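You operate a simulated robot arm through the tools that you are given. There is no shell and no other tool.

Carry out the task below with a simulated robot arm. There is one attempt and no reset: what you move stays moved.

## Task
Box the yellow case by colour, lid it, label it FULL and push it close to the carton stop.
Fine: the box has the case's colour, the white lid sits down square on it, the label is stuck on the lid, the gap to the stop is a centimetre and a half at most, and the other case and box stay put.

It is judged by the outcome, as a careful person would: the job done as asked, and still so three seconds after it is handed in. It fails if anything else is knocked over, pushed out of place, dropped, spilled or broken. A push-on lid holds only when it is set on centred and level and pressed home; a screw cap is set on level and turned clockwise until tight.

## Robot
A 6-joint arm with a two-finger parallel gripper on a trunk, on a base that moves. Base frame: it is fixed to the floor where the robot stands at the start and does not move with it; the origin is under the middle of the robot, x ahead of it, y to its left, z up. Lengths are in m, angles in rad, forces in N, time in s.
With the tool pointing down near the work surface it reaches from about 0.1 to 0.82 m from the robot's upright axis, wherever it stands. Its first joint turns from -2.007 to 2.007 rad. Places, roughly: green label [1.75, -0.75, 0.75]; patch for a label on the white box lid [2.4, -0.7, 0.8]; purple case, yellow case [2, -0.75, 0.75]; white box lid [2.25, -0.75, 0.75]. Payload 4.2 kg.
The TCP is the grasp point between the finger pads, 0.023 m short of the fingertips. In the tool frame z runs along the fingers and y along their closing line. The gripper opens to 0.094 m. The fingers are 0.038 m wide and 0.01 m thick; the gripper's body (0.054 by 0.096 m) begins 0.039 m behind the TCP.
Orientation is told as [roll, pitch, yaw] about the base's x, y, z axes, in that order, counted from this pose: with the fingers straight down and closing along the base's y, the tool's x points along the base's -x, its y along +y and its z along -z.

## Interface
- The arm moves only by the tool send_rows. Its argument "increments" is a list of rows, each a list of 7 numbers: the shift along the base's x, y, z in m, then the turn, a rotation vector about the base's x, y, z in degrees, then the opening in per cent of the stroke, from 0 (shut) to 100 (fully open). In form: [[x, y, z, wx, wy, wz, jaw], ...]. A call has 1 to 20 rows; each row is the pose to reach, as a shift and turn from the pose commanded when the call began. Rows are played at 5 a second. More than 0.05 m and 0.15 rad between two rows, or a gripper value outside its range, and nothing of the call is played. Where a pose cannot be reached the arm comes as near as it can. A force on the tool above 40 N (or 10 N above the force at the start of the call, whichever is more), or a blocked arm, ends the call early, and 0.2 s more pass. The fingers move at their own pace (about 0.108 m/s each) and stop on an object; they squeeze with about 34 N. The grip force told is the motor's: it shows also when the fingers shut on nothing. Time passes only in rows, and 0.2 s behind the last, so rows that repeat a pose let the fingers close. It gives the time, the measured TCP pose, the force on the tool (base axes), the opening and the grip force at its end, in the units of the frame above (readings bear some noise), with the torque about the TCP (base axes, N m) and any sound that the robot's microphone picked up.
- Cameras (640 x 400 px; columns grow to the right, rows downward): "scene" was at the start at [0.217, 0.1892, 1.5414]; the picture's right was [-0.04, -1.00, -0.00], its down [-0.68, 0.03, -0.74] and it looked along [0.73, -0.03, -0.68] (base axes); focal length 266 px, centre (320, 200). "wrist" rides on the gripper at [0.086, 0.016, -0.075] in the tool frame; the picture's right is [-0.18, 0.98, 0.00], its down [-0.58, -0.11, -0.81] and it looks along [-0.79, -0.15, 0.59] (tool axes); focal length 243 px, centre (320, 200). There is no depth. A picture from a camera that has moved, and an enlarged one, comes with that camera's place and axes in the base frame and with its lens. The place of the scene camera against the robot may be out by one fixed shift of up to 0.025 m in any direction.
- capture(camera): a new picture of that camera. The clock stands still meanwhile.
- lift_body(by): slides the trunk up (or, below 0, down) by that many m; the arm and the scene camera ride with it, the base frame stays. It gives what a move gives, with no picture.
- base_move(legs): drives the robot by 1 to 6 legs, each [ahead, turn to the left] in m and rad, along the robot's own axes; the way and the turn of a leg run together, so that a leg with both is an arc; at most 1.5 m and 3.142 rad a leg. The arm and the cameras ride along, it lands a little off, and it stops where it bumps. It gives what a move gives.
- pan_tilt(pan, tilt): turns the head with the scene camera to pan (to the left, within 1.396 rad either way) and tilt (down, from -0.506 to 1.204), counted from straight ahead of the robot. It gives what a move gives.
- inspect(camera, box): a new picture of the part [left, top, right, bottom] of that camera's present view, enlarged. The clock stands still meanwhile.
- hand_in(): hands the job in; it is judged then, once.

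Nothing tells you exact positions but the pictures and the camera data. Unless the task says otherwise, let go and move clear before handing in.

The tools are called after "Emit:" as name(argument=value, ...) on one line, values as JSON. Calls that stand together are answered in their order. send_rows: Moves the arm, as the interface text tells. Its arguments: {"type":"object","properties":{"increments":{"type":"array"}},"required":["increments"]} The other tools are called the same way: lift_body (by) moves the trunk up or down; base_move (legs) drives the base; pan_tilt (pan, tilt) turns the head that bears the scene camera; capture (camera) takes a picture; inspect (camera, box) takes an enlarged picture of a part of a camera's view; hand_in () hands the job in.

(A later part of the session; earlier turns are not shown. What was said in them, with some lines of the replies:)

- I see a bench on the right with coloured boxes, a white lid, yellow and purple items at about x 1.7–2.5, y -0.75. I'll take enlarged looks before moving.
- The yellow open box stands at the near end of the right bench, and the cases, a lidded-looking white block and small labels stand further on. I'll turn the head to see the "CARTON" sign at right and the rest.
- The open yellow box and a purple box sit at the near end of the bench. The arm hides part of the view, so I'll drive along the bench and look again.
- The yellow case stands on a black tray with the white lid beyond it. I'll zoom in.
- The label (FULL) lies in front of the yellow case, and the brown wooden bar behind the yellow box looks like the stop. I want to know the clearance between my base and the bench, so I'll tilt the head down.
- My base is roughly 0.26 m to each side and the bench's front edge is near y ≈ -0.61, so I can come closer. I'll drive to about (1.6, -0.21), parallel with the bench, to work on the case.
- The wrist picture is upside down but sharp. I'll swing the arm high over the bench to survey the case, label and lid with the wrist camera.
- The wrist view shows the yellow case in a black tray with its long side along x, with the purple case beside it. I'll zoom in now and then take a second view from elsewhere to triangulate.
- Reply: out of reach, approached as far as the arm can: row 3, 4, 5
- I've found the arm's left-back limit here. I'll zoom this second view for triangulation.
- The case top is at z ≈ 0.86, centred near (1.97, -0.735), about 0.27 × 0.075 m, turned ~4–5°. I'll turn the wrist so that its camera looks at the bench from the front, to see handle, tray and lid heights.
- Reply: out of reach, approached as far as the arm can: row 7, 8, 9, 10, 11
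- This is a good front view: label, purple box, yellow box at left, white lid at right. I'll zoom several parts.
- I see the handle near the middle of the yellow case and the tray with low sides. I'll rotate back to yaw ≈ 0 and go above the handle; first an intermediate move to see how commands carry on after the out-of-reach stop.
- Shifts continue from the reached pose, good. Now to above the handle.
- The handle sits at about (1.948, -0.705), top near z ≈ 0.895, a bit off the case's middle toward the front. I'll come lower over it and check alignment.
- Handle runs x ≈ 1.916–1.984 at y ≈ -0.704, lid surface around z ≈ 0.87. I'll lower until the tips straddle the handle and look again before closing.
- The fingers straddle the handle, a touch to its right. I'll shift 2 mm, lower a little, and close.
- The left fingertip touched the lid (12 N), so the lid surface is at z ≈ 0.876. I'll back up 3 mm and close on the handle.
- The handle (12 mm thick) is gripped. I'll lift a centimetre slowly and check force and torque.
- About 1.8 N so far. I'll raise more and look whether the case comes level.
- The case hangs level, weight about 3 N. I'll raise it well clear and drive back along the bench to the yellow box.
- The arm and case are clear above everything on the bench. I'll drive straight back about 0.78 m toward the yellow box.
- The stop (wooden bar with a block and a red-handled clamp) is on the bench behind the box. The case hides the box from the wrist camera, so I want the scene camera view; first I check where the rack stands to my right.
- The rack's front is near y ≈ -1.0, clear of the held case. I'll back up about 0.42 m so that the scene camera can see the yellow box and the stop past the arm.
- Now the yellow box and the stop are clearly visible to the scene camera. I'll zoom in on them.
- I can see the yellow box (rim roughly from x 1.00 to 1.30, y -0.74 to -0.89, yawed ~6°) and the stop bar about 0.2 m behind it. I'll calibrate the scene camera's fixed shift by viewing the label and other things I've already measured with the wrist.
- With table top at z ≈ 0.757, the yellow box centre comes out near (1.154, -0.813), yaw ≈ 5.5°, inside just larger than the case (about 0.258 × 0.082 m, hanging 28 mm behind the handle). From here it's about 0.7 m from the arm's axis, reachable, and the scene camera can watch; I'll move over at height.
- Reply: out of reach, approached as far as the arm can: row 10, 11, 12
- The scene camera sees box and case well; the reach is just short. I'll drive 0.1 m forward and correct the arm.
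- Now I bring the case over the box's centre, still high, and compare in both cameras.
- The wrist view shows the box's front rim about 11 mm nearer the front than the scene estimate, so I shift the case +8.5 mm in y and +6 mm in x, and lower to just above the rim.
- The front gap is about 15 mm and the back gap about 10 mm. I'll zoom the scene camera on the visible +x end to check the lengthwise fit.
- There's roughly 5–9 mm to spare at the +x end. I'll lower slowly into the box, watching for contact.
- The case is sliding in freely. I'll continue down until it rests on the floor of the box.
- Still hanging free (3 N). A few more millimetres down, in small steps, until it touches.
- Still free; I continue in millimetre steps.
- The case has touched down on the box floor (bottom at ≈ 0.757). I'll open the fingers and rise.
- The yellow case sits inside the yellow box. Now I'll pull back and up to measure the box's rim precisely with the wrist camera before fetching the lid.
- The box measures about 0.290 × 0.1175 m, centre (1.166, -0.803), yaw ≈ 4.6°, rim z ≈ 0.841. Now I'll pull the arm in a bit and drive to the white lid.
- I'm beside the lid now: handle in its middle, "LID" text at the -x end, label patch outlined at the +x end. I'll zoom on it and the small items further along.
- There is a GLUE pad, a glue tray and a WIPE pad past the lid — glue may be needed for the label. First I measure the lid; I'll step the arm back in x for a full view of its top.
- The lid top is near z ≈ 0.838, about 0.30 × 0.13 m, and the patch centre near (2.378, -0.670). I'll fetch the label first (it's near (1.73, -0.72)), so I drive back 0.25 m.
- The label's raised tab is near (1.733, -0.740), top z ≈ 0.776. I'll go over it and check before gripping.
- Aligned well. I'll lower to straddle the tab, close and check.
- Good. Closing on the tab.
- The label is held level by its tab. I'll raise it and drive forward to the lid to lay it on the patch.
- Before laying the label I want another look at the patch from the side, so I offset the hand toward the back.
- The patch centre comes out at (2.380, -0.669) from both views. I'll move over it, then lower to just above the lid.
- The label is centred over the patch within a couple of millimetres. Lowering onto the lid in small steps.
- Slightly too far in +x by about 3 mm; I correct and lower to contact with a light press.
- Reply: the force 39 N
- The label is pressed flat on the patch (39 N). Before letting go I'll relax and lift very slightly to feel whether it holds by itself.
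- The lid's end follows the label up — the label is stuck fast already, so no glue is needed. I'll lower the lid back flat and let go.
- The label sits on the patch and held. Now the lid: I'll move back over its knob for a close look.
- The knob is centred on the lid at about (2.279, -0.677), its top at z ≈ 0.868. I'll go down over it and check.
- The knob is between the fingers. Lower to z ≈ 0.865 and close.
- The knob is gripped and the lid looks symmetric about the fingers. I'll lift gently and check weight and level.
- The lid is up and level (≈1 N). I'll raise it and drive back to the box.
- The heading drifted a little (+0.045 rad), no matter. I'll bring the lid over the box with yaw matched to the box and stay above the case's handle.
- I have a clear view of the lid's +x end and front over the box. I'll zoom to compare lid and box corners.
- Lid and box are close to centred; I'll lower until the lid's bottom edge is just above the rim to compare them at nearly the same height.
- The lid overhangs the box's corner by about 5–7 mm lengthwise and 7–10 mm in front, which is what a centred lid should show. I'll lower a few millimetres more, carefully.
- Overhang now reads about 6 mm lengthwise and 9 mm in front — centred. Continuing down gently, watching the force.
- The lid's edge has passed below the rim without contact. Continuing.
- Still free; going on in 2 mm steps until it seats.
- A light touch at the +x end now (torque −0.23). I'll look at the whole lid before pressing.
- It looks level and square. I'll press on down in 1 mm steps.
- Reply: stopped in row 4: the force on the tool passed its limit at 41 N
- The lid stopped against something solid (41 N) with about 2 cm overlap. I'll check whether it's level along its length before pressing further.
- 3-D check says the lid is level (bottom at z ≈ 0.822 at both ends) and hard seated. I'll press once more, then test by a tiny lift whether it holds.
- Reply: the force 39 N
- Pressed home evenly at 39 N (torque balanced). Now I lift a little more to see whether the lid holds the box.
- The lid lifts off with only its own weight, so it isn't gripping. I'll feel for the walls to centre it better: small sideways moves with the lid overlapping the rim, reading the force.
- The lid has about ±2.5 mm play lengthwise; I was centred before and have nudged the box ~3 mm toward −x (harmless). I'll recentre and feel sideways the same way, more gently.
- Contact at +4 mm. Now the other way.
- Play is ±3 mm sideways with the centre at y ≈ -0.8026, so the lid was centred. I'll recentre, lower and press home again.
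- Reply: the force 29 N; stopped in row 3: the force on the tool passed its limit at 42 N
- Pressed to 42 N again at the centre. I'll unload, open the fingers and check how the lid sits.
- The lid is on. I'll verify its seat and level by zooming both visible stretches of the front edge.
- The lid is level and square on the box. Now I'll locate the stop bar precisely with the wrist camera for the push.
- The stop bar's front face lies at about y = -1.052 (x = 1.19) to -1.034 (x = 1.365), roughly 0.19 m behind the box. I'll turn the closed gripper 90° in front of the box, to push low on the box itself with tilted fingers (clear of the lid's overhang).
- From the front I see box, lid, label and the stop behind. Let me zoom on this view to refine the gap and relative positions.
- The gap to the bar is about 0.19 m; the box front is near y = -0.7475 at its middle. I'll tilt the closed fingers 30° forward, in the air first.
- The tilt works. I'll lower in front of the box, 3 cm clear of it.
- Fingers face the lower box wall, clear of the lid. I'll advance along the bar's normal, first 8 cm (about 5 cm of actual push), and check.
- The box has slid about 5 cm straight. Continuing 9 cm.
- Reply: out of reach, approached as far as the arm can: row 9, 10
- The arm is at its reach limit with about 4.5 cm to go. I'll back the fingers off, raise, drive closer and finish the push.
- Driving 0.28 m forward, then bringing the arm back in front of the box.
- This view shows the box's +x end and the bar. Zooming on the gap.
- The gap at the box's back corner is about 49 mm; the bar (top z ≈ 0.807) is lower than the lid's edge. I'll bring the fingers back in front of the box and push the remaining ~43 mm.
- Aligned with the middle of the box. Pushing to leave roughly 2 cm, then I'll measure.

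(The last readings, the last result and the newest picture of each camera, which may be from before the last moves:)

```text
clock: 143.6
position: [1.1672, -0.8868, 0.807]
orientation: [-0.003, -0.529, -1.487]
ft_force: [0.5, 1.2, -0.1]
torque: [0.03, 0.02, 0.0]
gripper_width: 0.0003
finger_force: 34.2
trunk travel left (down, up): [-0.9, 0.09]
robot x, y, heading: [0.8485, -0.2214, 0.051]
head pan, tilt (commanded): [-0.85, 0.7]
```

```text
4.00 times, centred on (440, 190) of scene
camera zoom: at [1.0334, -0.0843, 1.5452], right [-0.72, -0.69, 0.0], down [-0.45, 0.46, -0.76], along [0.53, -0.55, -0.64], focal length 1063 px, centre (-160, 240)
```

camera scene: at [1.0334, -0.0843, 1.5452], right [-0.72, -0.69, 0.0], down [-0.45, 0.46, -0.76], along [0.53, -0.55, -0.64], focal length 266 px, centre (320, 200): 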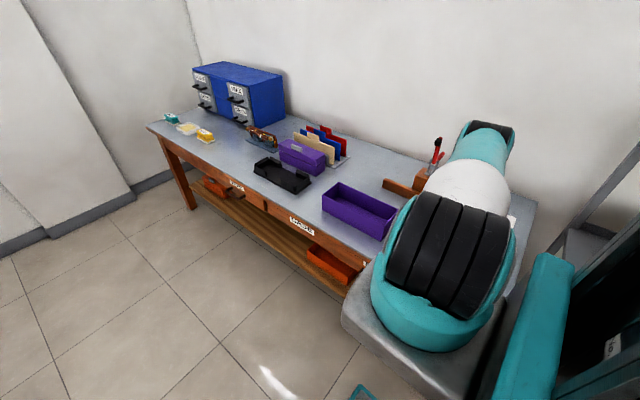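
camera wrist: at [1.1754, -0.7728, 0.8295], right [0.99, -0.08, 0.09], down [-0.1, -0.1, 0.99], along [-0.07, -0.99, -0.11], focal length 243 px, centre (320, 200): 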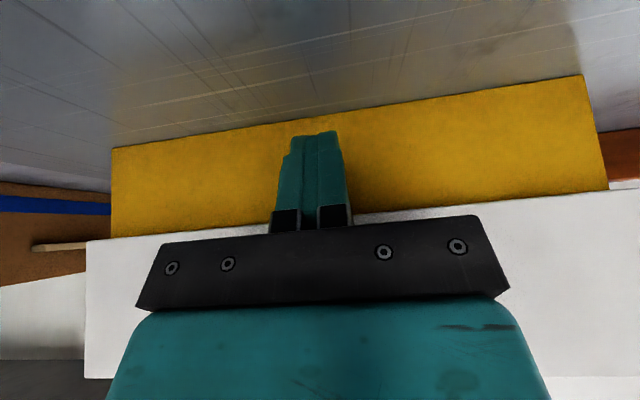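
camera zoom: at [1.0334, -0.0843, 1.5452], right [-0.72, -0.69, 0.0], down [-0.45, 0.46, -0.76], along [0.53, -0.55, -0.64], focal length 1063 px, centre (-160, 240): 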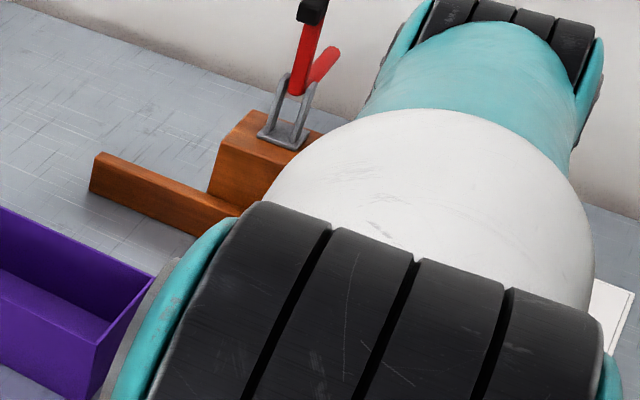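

About 2.3 cm should remain. I'll push 13 mm more, then back off and measure from the +x side.

Emit:
send_rows(increments=[[0.0004, -0.005, 0, 0, 0, 0, 0], [0.0008, -0.01, 0, 0, 0, 0, 0], [0.0011, -0.013, 0, 0, 0, 0, 0], [0.0011, -0.013, 0, 0, 0, 0, 0]])

Emit:
send_rows(increments=[[-0.001, 0.015, 0, 0, 0, 0, 0], [-0.003, 0.035, 0, 0, 0, 0, 0], [-0.005, 0.06, 0.01, 0, 0, 0, 0], [-0.006, 0.08, 0.04, 0, 0, 0, 0], [-0.006, 0.1, 0.08, 0, 0, 0, 0], [-0.006, 0.12, 0.12, 0, 0, 0, 0], [-0.006, 0.14, 0.16, 0, 0, 0, 0], [0.02, 0.16, 0.2, 0, 0, 0, 0], [0.06, 0.17, 0.22, 0, 0, 0, 0], [0.1, 0.18, 0.24, 0, 0, 0, 0], [0.14, 0.19, 0.24, 0, 0, 0, 0], [0.18, 0.2, 0.24, 0, 0, 0, 0], [0.22, 0.2, 0.24, 0, 0, 0, 0], [0.26, 0.2, 0.24, 0, 0, 0, 0], [0.28, 0.2, 0.24, 0, 0, 0, 0], [0.28, 0.2, 0.24, 0, 0, 0, 0]])

Emit:
capture(camera="wrist")

Emit:
inspect(camera="wrist", box=[220, 60, 300, 120])

```text
clock: 144.6
position: [1.1692, -0.8993, 0.8064]
orientation: [-0.001, -0.527, -1.49]
ft_force: [-0.4, 4.3, 1.7]
torque: [-0.02, -0.01, 0.0]
gripper_width: 0.0
finger_force: 34.2
trunk travel left (down, up): [-0.9, 0.09]
robot x, y, heading: [0.8494, -0.2216, 0.049]
head pan, tilt (commanded): [-0.85, 0.7]
```

```text
refused: row 8 steps farther than a row can; nothing moved
```

```text
taken
camera wrist: at [1.1765, -0.7859, 0.8297], right [0.99, -0.08, 0.09], down [-0.1, -0.1, 0.99], along [-0.07, -0.99, -0.11], focal length 243 px, centre (320, 200)
```

wrist: 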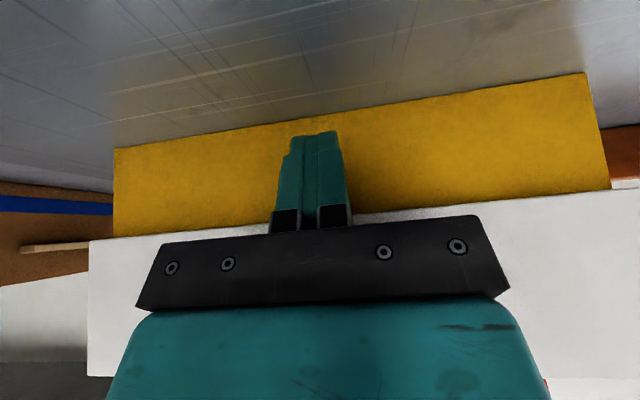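

```text
6.67 times, centred on (260, 90) of wrist
camera zoom: at [1.1765, -0.7859, 0.8297], right [0.99, -0.08, 0.09], down [-0.1, -0.1, 0.99], along [-0.07, -0.99, -0.11], focal length 1618 px, centre (720, 933)
```

zoom: 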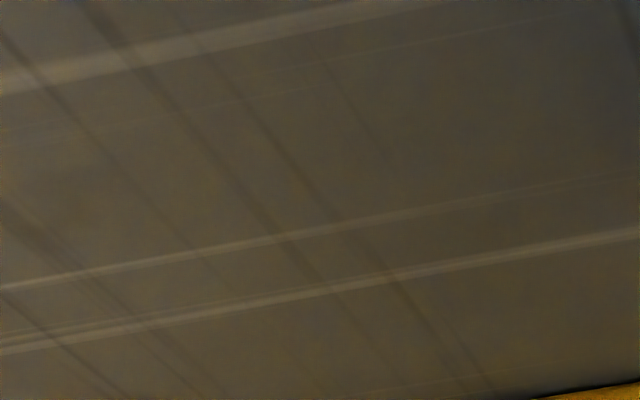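

The retreat call was refused for step size; nothing moved. I'll back off with smaller steps.

Emit:
send_rows(increments=[[-0.001, 0.015, 0, 0, 0, 0, 0], [-0.003, 0.035, 0, 0, 0, 0, 0], [-0.005, 0.06, 0.01, 0, 0, 0, 0], [-0.006, 0.08, 0.04, 0, 0, 0, 0], [-0.006, 0.1, 0.08, 0, 0, 0, 0], [-0.006, 0.12, 0.12, 0, 0, 0, 0], [-0.006, 0.14, 0.16, 0, 0, 0, 0], [0.015, 0.15, 0.195, 0, 0, 0, 0], [0.05, 0.16, 0.22, 0, 0, 0, 0], [0.09, 0.17, 0.24, 0, 0, 0, 0], [0.13, 0.18, 0.24, 0, 0, 0, 0], [0.17, 0.19, 0.24, 0, 0, 0, 0], [0.21, 0.2, 0.24, 0, 0, 0, 0], [0.25, 0.2, 0.24, 0, 0, 0, 0], [0.28, 0.2, 0.24, 0, 0, 0, 0], [0.28, 0.2, 0.24, 0, 0, 0, 0]])

Emit:
capture(camera="wrist")

Emit:
inspect(camera="wrist", box=[220, 60, 300, 120])

```text
clock: 148.0
position: [1.4507, -0.7, 1.0474]
orientation: [-0.003, -0.529, -1.489]
ft_force: [0.3, -0.5, -0.2]
torque: [0.04, -0.01, 0.01]
gripper_width: 0.0
finger_force: 33.9
trunk travel left (down, up): [-0.9, 0.09]
robot x, y, heading: [0.8508, -0.2218, 0.047]
head pan, tilt (commanded): [-0.85, 0.7]
```

```text
taken
camera wrist: at [1.4586, -0.5864, 1.0702], right [0.99, -0.08, 0.09], down [-0.1, -0.1, 0.99], along [-0.07, -0.99, -0.11], focal length 243 px, centre (320, 200)
```

wrist: 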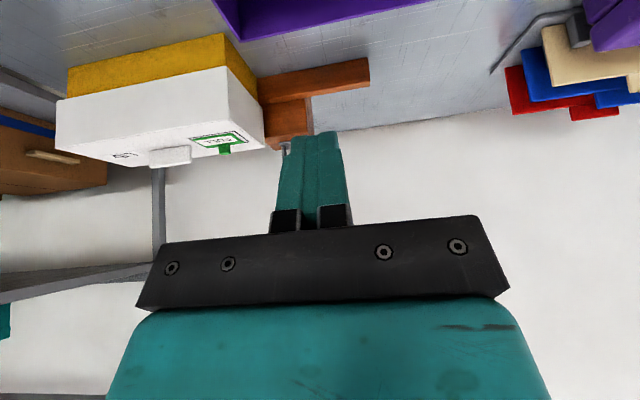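

```text
6.67 times, centred on (260, 90) of wrist
camera zoom: at [1.4586, -0.5864, 1.0702], right [0.99, -0.08, 0.09], down [-0.1, -0.1, 0.99], along [-0.07, -0.99, -0.11], focal length 1618 px, centre (720, 933)
```

zoom: 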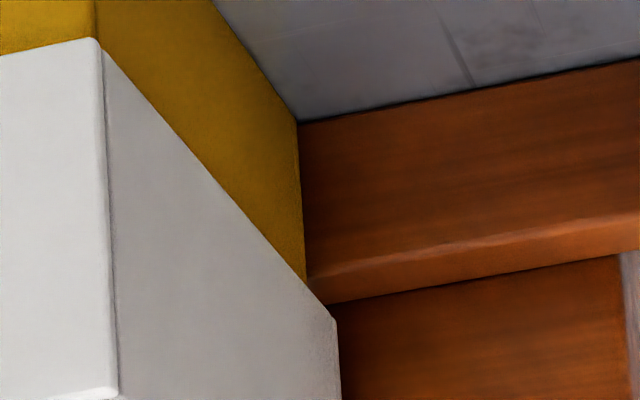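

The box's back corner is now essentially at the bar (gap of a millimetre or two), and the bar hasn't moved. I'll untilt, move clear and inspect the whole arrangement.

Emit:
send_rows(increments=[[-0.03, 0.01, 0.01, 7.5, 0.6, 0, 0], [-0.07, 0.02, 0.02, 15, 1.2, 0, 0], [-0.11, 0.03, 0.03, 22.5, 1.8, 0, 0], [-0.15, 0.04, 0.04, 30, 2.4, 0, 0], [-0.19, 0.05, 0.05, 30, 2.4, 0, 0], [-0.22, 0.06, 0.06, 30, 2.4, 0, 0], [-0.22, 0.06, 0.06, 30, 2.4, 0, 0]])

Emit:
capture(camera="wrist")

Emit:
inspect(camera="wrist", box=[160, 60, 460, 230])

```text
clock: 149.6
position: [1.2306, -0.6392, 1.1066]
orientation: [-0.002, -0.003, -1.489]
ft_force: [0.0, 0.3, -0.4]
torque: [0.01, 0.01, 0.0]
gripper_width: 0.0
finger_force: 33.8
trunk travel left (down, up): [-0.9, 0.09]
robot x, y, heading: [0.8485, -0.2252, 0.049]
head pan, tilt (commanded): [-0.85, 0.7]
```

```text
taken
camera wrist: at [1.2397, -0.5505, 1.183], right [0.99, -0.1, 0.0], down [-0.06, -0.59, 0.81], along [-0.08, -0.8, -0.59], focal length 243 px, centre (320, 200)
```

wrist: 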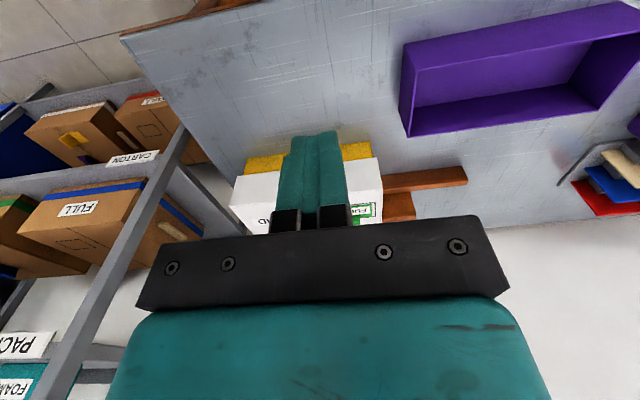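

```text
2.13 times, centred on (310, 145) of wrist
camera zoom: at [1.2397, -0.5505, 1.183], right [0.99, -0.1, 0.0], down [-0.06, -0.59, 0.81], along [-0.08, -0.8, -0.59], focal length 518 px, centre (341, 317)
```

zoom: 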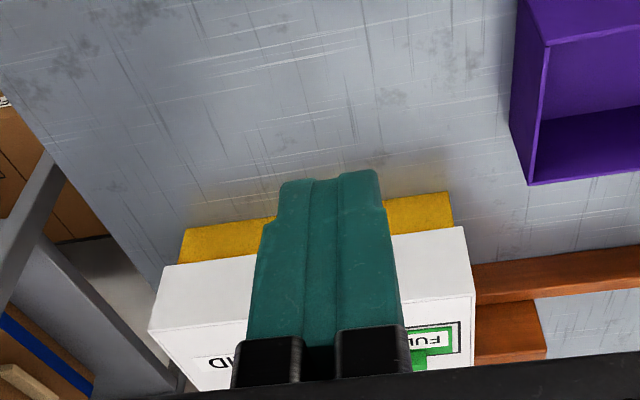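

I'll swing round to a view along the box from its −x side to check the gap, lid and label together.

Emit:
send_rows(increments=[[-0.02, -0.01, 0.0, 0, 0, 7.5, 0], [-0.04, -0.02, 0.0, 0, 0, 15, 0], [-0.06, -0.03, 0.0, 0, 0, 22.5, 0], [-0.08, -0.05, 0.0, 0, 0, 30, 0], [-0.1, -0.07, 0.0, 0, 0, 37.5, 0], [-0.12, -0.09, 0.0, 0, 0, 45, 0], [-0.14, -0.11, 0.0, 0, 0, 52.5, 0], [-0.16, -0.13, 0.0, 0, 0, 60, 0], [-0.18, -0.15, 0.0, 0, 0, 67.5, 0], [-0.2, -0.17, 0.0, 0, 0, 75, 0], [-0.22, -0.19, 0.0, 0, 0, 82.5, 0], [-0.24, -0.2, 0.0, 0, 0, 90, 0], [-0.25, -0.21, 0.0, 0, 0, 90, 0], [-0.25, -0.21, 0.0, 0, 0, 90, 0]])

Emit:
capture(camera="wrist")

Emit:
inspect(camera="wrist", box=[160, 0, 440, 220])

```text
clock: 152.6
position: [0.9787, -0.8497, 1.1076]
orientation: [-0.001, -0.004, 0.081]
ft_force: [-0.5, -0.3, -0.2]
torque: [0.02, 0.01, 0.0]
gripper_width: 0.0001
finger_force: 33.7
trunk travel left (down, up): [-0.9, 0.09]
robot x, y, heading: [0.8482, -0.2223, 0.049]
head pan, tilt (commanded): [-0.85, 0.7]
```

```text
taken
camera wrist: at [0.8911, -0.8397, 1.1831], right [0.1, 0.99, 0.0], down [0.59, -0.06, 0.81], along [0.8, -0.08, -0.59], focal length 243 px, centre (320, 200)
```

wrist: 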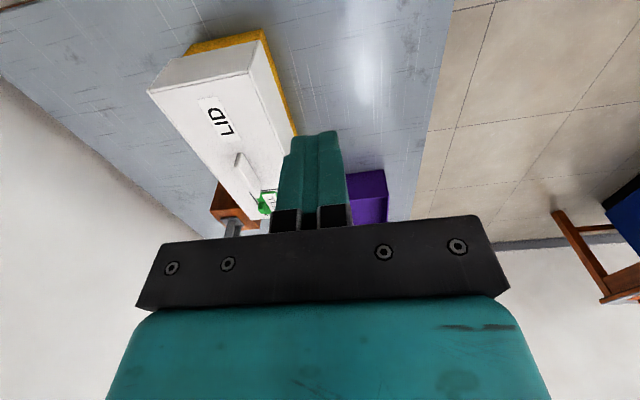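

```text
1.82 times, centred on (300, 110) of wrist
camera zoom: at [0.8911, -0.8397, 1.1831], right [0.1, 0.99, 0.0], down [0.59, -0.06, 0.81], along [0.8, -0.08, -0.59], focal length 441 px, centre (356, 364)
```

zoom: 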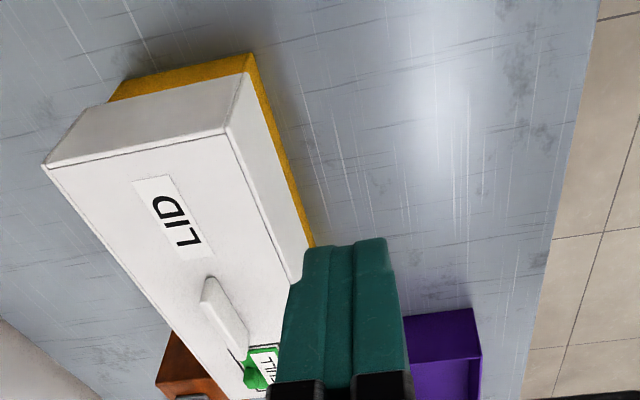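

The lid hides the bar from here; I'll move further back in −y to look along the rear side.

Emit:
send_rows(increments=[[0.015, -0.04, 0.0, 0, 0, 0, 0], [0.03, -0.08, 0.0, 0, 0, 0, 0], [0.045, -0.12, 0.0, 0, 0, 0, 0], [0.06, -0.16, 0.0, 0, 0, 0, 0], [0.06, -0.19, 0.0, 0, 0, 0, 0], [0.06, -0.19, 0.0, 0, 0, 0, 0]])

Emit:
capture(camera="wrist")

Emit:
inspect(camera="wrist", box=[260, 0, 460, 220])

```text
clock: 154.0
position: [1.0421, -0.9733, 1.1096]
orientation: [0.0, -0.003, 0.083]
ft_force: [-0.6, -0.4, 0.7]
torque: [0.01, 0.02, -0.02]
gripper_width: 0.0
finger_force: 33.8
out of reach, approached as far as the arm can: row 4, 5, 6
trunk travel left (down, up): [-0.9, 0.09]
robot x, y, heading: [0.8497, -0.2261, 0.053]
head pan, tilt (commanded): [-0.85, 0.7]
```

```text
taken
camera wrist: at [0.9552, -0.9629, 1.1852], right [0.1, 0.99, 0.0], down [0.59, -0.06, 0.81], along [0.8, -0.08, -0.59], focal length 243 px, centre (320, 200)
```

wrist: 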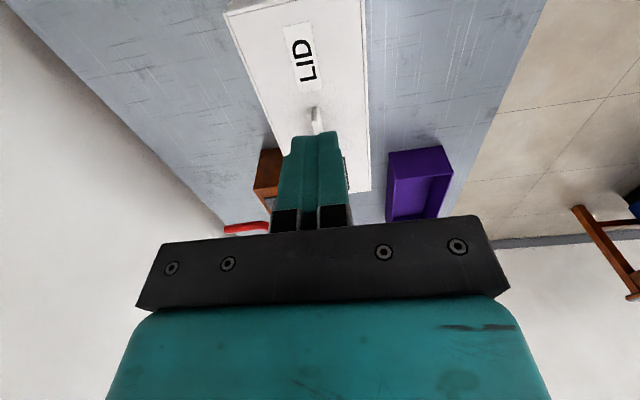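

```text
1.82 times, centred on (360, 110) of wrist
camera zoom: at [0.9552, -0.9629, 1.1852], right [0.1, 0.99, 0.0], down [0.59, -0.06, 0.81], along [0.8, -0.08, -0.59], focal length 441 px, centre (247, 364)
```

zoom: 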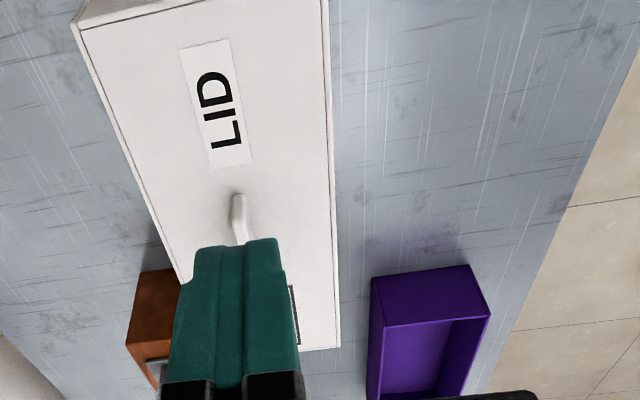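

Lid and bar both look parallel (≈5° vs ≈4.6°), and the corner comparison puts the gap at 0–3 mm. I'll retract the arm and back the robot off for a last overall look with the scene camera.

Emit:
send_rows(increments=[[0.01, 0.04, 0.01, 0, 0, 0, 0], [0.02, 0.08, 0.02, 0, 0, 0, 0], [0.03, 0.12, 0.02, 0, 0, 0, 0], [0.04, 0.16, 0.02, 0, 0, 0, 0], [0.05, 0.2, 0.02, 0, 0, 0, 0], [0.06, 0.24, 0.02, 0, 0, 0, 0], [0.06, 0.28, 0.02, 0, 0, 0, 0], [0.06, 0.3, 0.02, 0, 0, 0, 0]])

Emit:
base_move(legs=[[-0.4, 0]])

Emit:
capture(camera="scene")

Emit:
inspect(camera="scene", box=[300, 100, 440, 220])

```text
clock: 155.8
position: [1.1035, -0.673, 1.1292]
orientation: [-0.001, -0.002, 0.08]
ft_force: [0.1, -0.3, -0.4]
torque: [0.03, 0.02, -0.01]
gripper_width: 0.0002
finger_force: 33.5
trunk travel left (down, up): [-0.9, 0.09]
robot x, y, heading: [0.8493, -0.2213, 0.05]
head pan, tilt (commanded): [-0.85, 0.7]
```

```text
clock: 158.3
position: [0.6991, -0.6932, 1.1295]
orientation: [-0.001, -0.003, 0.08]
ft_force: [-0.1, 0.1, 0.7]
torque: [-0.03, -0.01, 0.01]
gripper_width: 0.0
finger_force: 34.4
trunk travel left (down, up): [-0.9, 0.09]
robot x, y, heading: [0.4477, -0.2405, 0.043]
head pan, tilt (commanded): [-0.85, 0.7]
```

```text
taken
camera scene: at [0.63, -0.1034, 1.5452], right [-0.72, -0.69, 0.0], down [-0.45, 0.46, -0.76], along [0.53, -0.55, -0.64], focal length 266 px, centre (320, 200)
```

scene: 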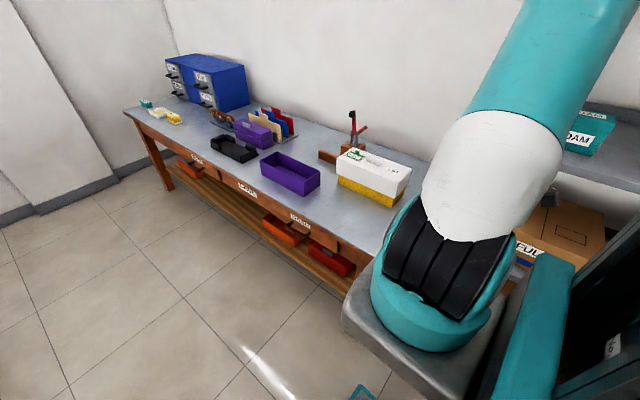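

```text
3.33 times, centred on (370, 160) of scene
camera zoom: at [0.63, -0.1034, 1.5452], right [-0.72, -0.69, 0.0], down [-0.45, 0.46, -0.76], along [0.53, -0.55, -0.64], focal length 886 px, centre (153, 333)
```

zoom: 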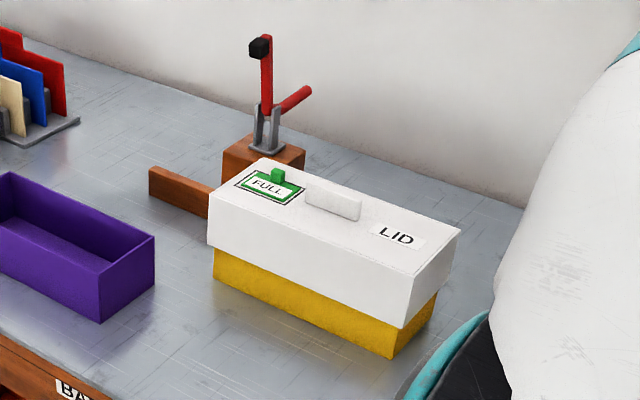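

The whole set is visible: box, lid, label, stop. I'll zoom closely at both ends to check the lid's seat.

Emit:
inspect(camera="scene", box=[325, 145, 415, 215])

Emit:
inspect(camera="scene", box=[375, 165, 415, 210])

Emit:
inspect(camera="scene", box=[320, 140, 360, 195])

```text
5.71 times, centred on (370, 180) of scene
camera zoom: at [0.63, -0.1034, 1.5452], right [-0.72, -0.69, 0.0], down [-0.45, 0.46, -0.76], along [0.53, -0.55, -0.64], focal length 1518 px, centre (34, 314)
```

zoom: 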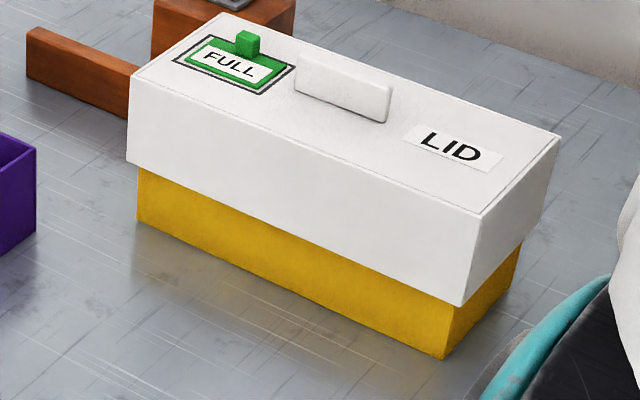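

```text
8.89 times, centred on (395, 188) of scene
camera zoom: at [0.63, -0.1034, 1.5452], right [-0.72, -0.69, 0.0], down [-0.45, 0.46, -0.76], along [0.53, -0.55, -0.64], focal length 2362 px, centre (-347, 311)
```

zoom: 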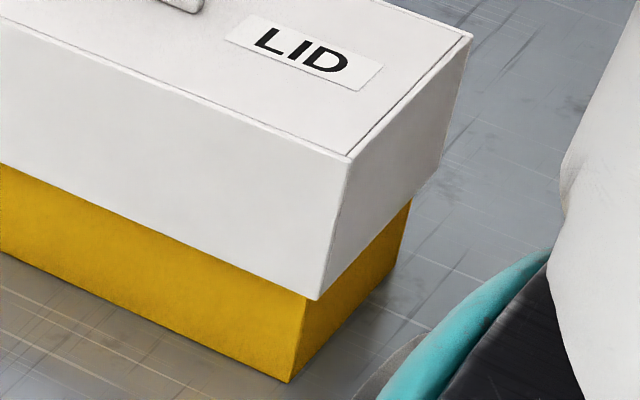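

```text
7.27 times, centred on (340, 168) of scene
camera zoom: at [0.63, -0.1034, 1.5452], right [-0.72, -0.69, 0.0], down [-0.45, 0.46, -0.76], along [0.53, -0.55, -0.64], focal length 1933 px, centre (174, 436)
```

zoom: 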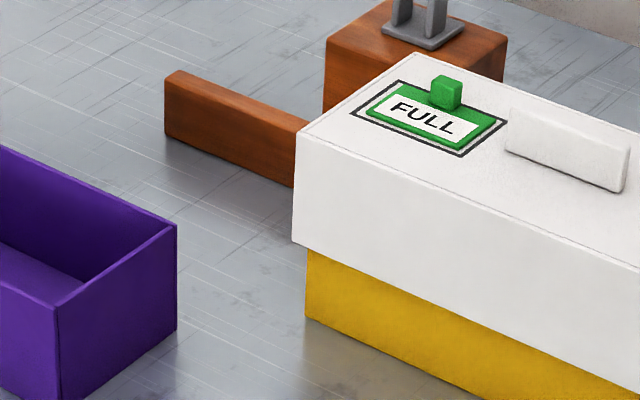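

Everything sits square and level. To be sure of the gap I'll take one more close look at the box's back corner from the +x side.

Emit:
base_move(legs=[[0.4, 0]])

Emit:
send_rows(increments=[[0.03, 0, 0.0, 0, 0, -7.5, 0], [0.06, 0, 0.0, 0, 0, -15, 0], [0.09, 0, 0.0, 0, 0, -22.5, 0], [0.12, 0, 0.0, 0, 0, -30, 0], [0.15, 0, 0.0, 0, 0, -37.5, 0], [0.18, 0, 0.0, 0, 0, -45, 0], [0.21, 0, 0.0, 0, 0, -52.5, 0], [0.24, 0, 0.0, 0, 0, -60, 0], [0.27, 0, 0.0, 0, 0, -67.5, 0], [0.3, 0, 0.0, 0, 0, -75, 0], [0.33, 0, 0.0, 0, 0, -82.5, 0], [0.35, -0.02, 0.0, 0, 0, -90, 0], [0.36, -0.05, -0.02, 0, 0, -90, 0], [0.36, -0.08, -0.04, 0, 0, -90, 0], [0.36, -0.08, -0.04, 0, 0, -90, 0]])

Emit:
capture(camera="wrist")

```text
clock: 160.8
position: [1.1049, -0.6692, 1.1299]
orientation: [-0.002, -0.004, 0.089]
ft_force: [0.2, -1.1, -0.8]
torque: [-0.02, -0.01, 0.0]
gripper_width: 0.0
finger_force: 34.0
trunk travel left (down, up): [-0.9, 0.09]
robot x, y, heading: [0.8451, -0.2186, 0.056]
head pan, tilt (commanded): [-0.85, 0.7]
```

```text
clock: 164.0
position: [1.4662, -0.7477, 1.0895]
orientation: [-0.001, -0.001, -1.482]
ft_force: [0.4, -0.1, 0.1]
torque: [-0.03, -0.01, 0.0]
gripper_width: 0.0001
finger_force: 33.9
trunk travel left (down, up): [-0.9, 0.09]
robot x, y, heading: [0.8495, -0.2197, 0.061]
head pan, tilt (commanded): [-0.85, 0.7]
```

```text
taken
camera wrist: at [1.475, -0.6591, 1.1652], right [1.0, -0.1, 0.0], down [-0.06, -0.59, 0.81], along [-0.08, -0.8, -0.59], focal length 243 px, centre (320, 200)
```

wrist: 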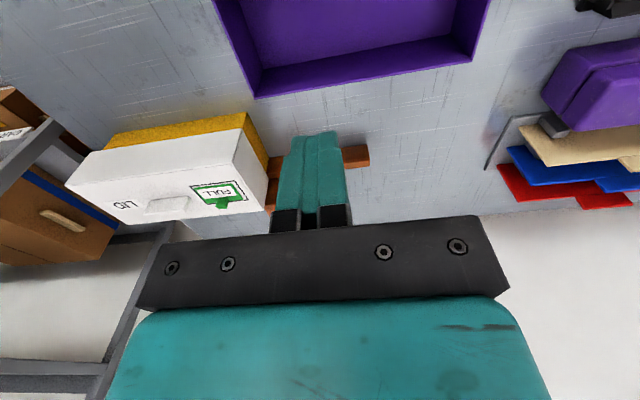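

Emit:
inspect(camera="wrist", box=[240, 130, 300, 180])

Emit:
inspect(camera="wrist", box=[258, 145, 282, 165])

```text
8.00 times, centred on (270, 155) of wrist
camera zoom: at [1.475, -0.6591, 1.1652], right [1.0, -0.1, 0.0], down [-0.06, -0.59, 0.81], along [-0.08, -0.8, -0.59], focal length 1941 px, centre (720, 560)
```

zoom: 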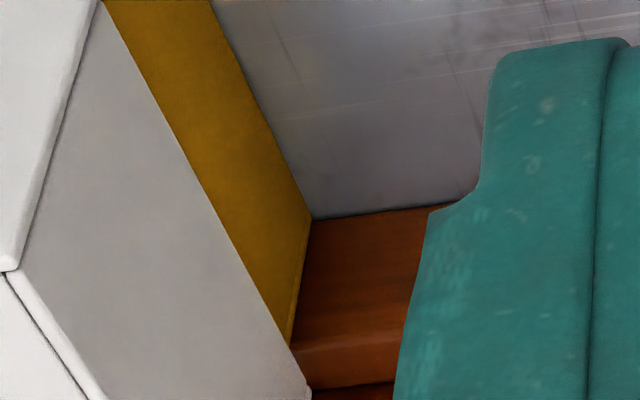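

```text
16.00 times, centred on (270, 155) of wrist
camera zoom: at [1.475, -0.6591, 1.1652], right [1.0, -0.1, 0.0], down [-0.06, -0.59, 0.81], along [-0.08, -0.8, -0.59], focal length 3882 px, centre (1120, 920)
```

zoom: 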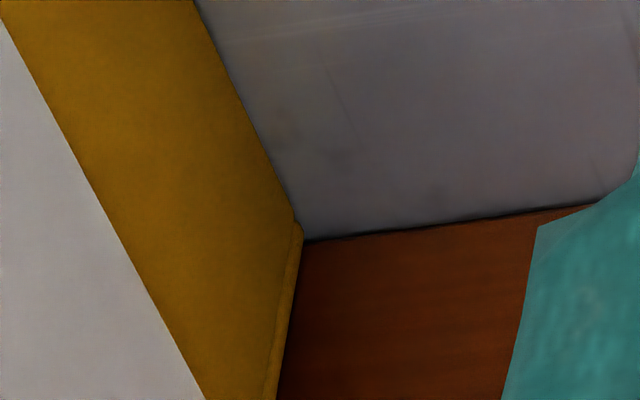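

The close-up shows about 4 mm between the box's back corner and the stop's face, parallel along it. Everything is in place and released; I'll retract the arm a little and hand in.

Emit:
send_rows(increments=[[0, 0.03, 0.01, 0, 0, 0, 0], [0, 0.06, 0.02, 0, 0, 0, 0], [0, 0.09, 0.03, 0, 0, 0, 0], [0, 0.12, 0.03, 0, 0, 0, 0], [0, 0.12, 0.03, 0, 0, 0, 0]])

Emit:
capture(camera="wrist")

```text
clock: 165.2
position: [1.4656, -0.6299, 1.1174]
orientation: [-0.001, -0.003, -1.483]
ft_force: [-0.1, 0.0, -0.1]
torque: [0.02, -0.02, 0.02]
gripper_width: 0.0
finger_force: 34.4
trunk travel left (down, up): [-0.9, 0.09]
robot x, y, heading: [0.8455, -0.2215, 0.058]
head pan, tilt (commanded): [-0.85, 0.7]
```

```text
taken
camera wrist: at [1.475, -0.5405, 1.1938], right [1.0, -0.1, 0.0], down [-0.06, -0.59, 0.81], along [-0.08, -0.8, -0.59], focal length 243 px, centre (320, 200)
```

wrist: 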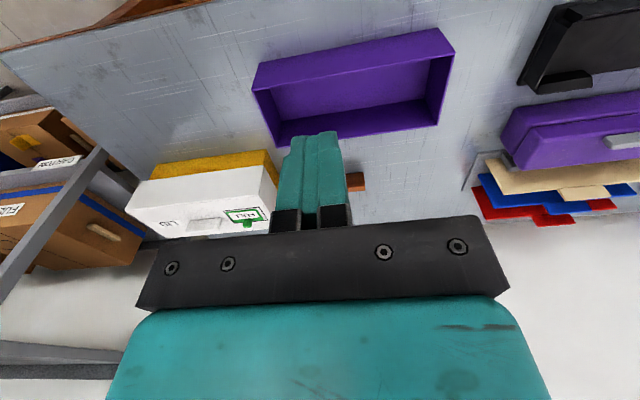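

The yellow case is in the yellow box, the lid sits level and square, and the FULL label is stuck on it. The box stands about 4 mm from the stop, and the purple case and box are untouched. Handing in.

Emit:
hand_in()

```text
The job is handed in.
```

I've handed the job in. I don't have a verdict yet, so this is how things stood in my last checks:

- **Box and case:** the yellow case is inside the yellow box.
- **Lid:** the white lid sits level and square on the box, overlapping the rim by about 2 cm. I pressed it down to about 40 N. It rests there rather than gripping: when I tested it, it lifted off under its own weight.
- **Label:** FULL is on the marked patch on the lid. When I lifted gently by its tab, the lid's end came up with it, so it is stuck. I used no glue.
- **Stop:** the box's back is about 4 mm from the wooden stop and roughly parallel to it. Only a bit under half of the box's length faces the stop, because it was set off to one side and I pushed straight back. I took this wooden stop with the red clamp to be the carton stop.
- **Everything else:** I didn't touch the purple case, the purple box, or the glue and wipe items. The stop hadn't moved when I measured it again after the push.
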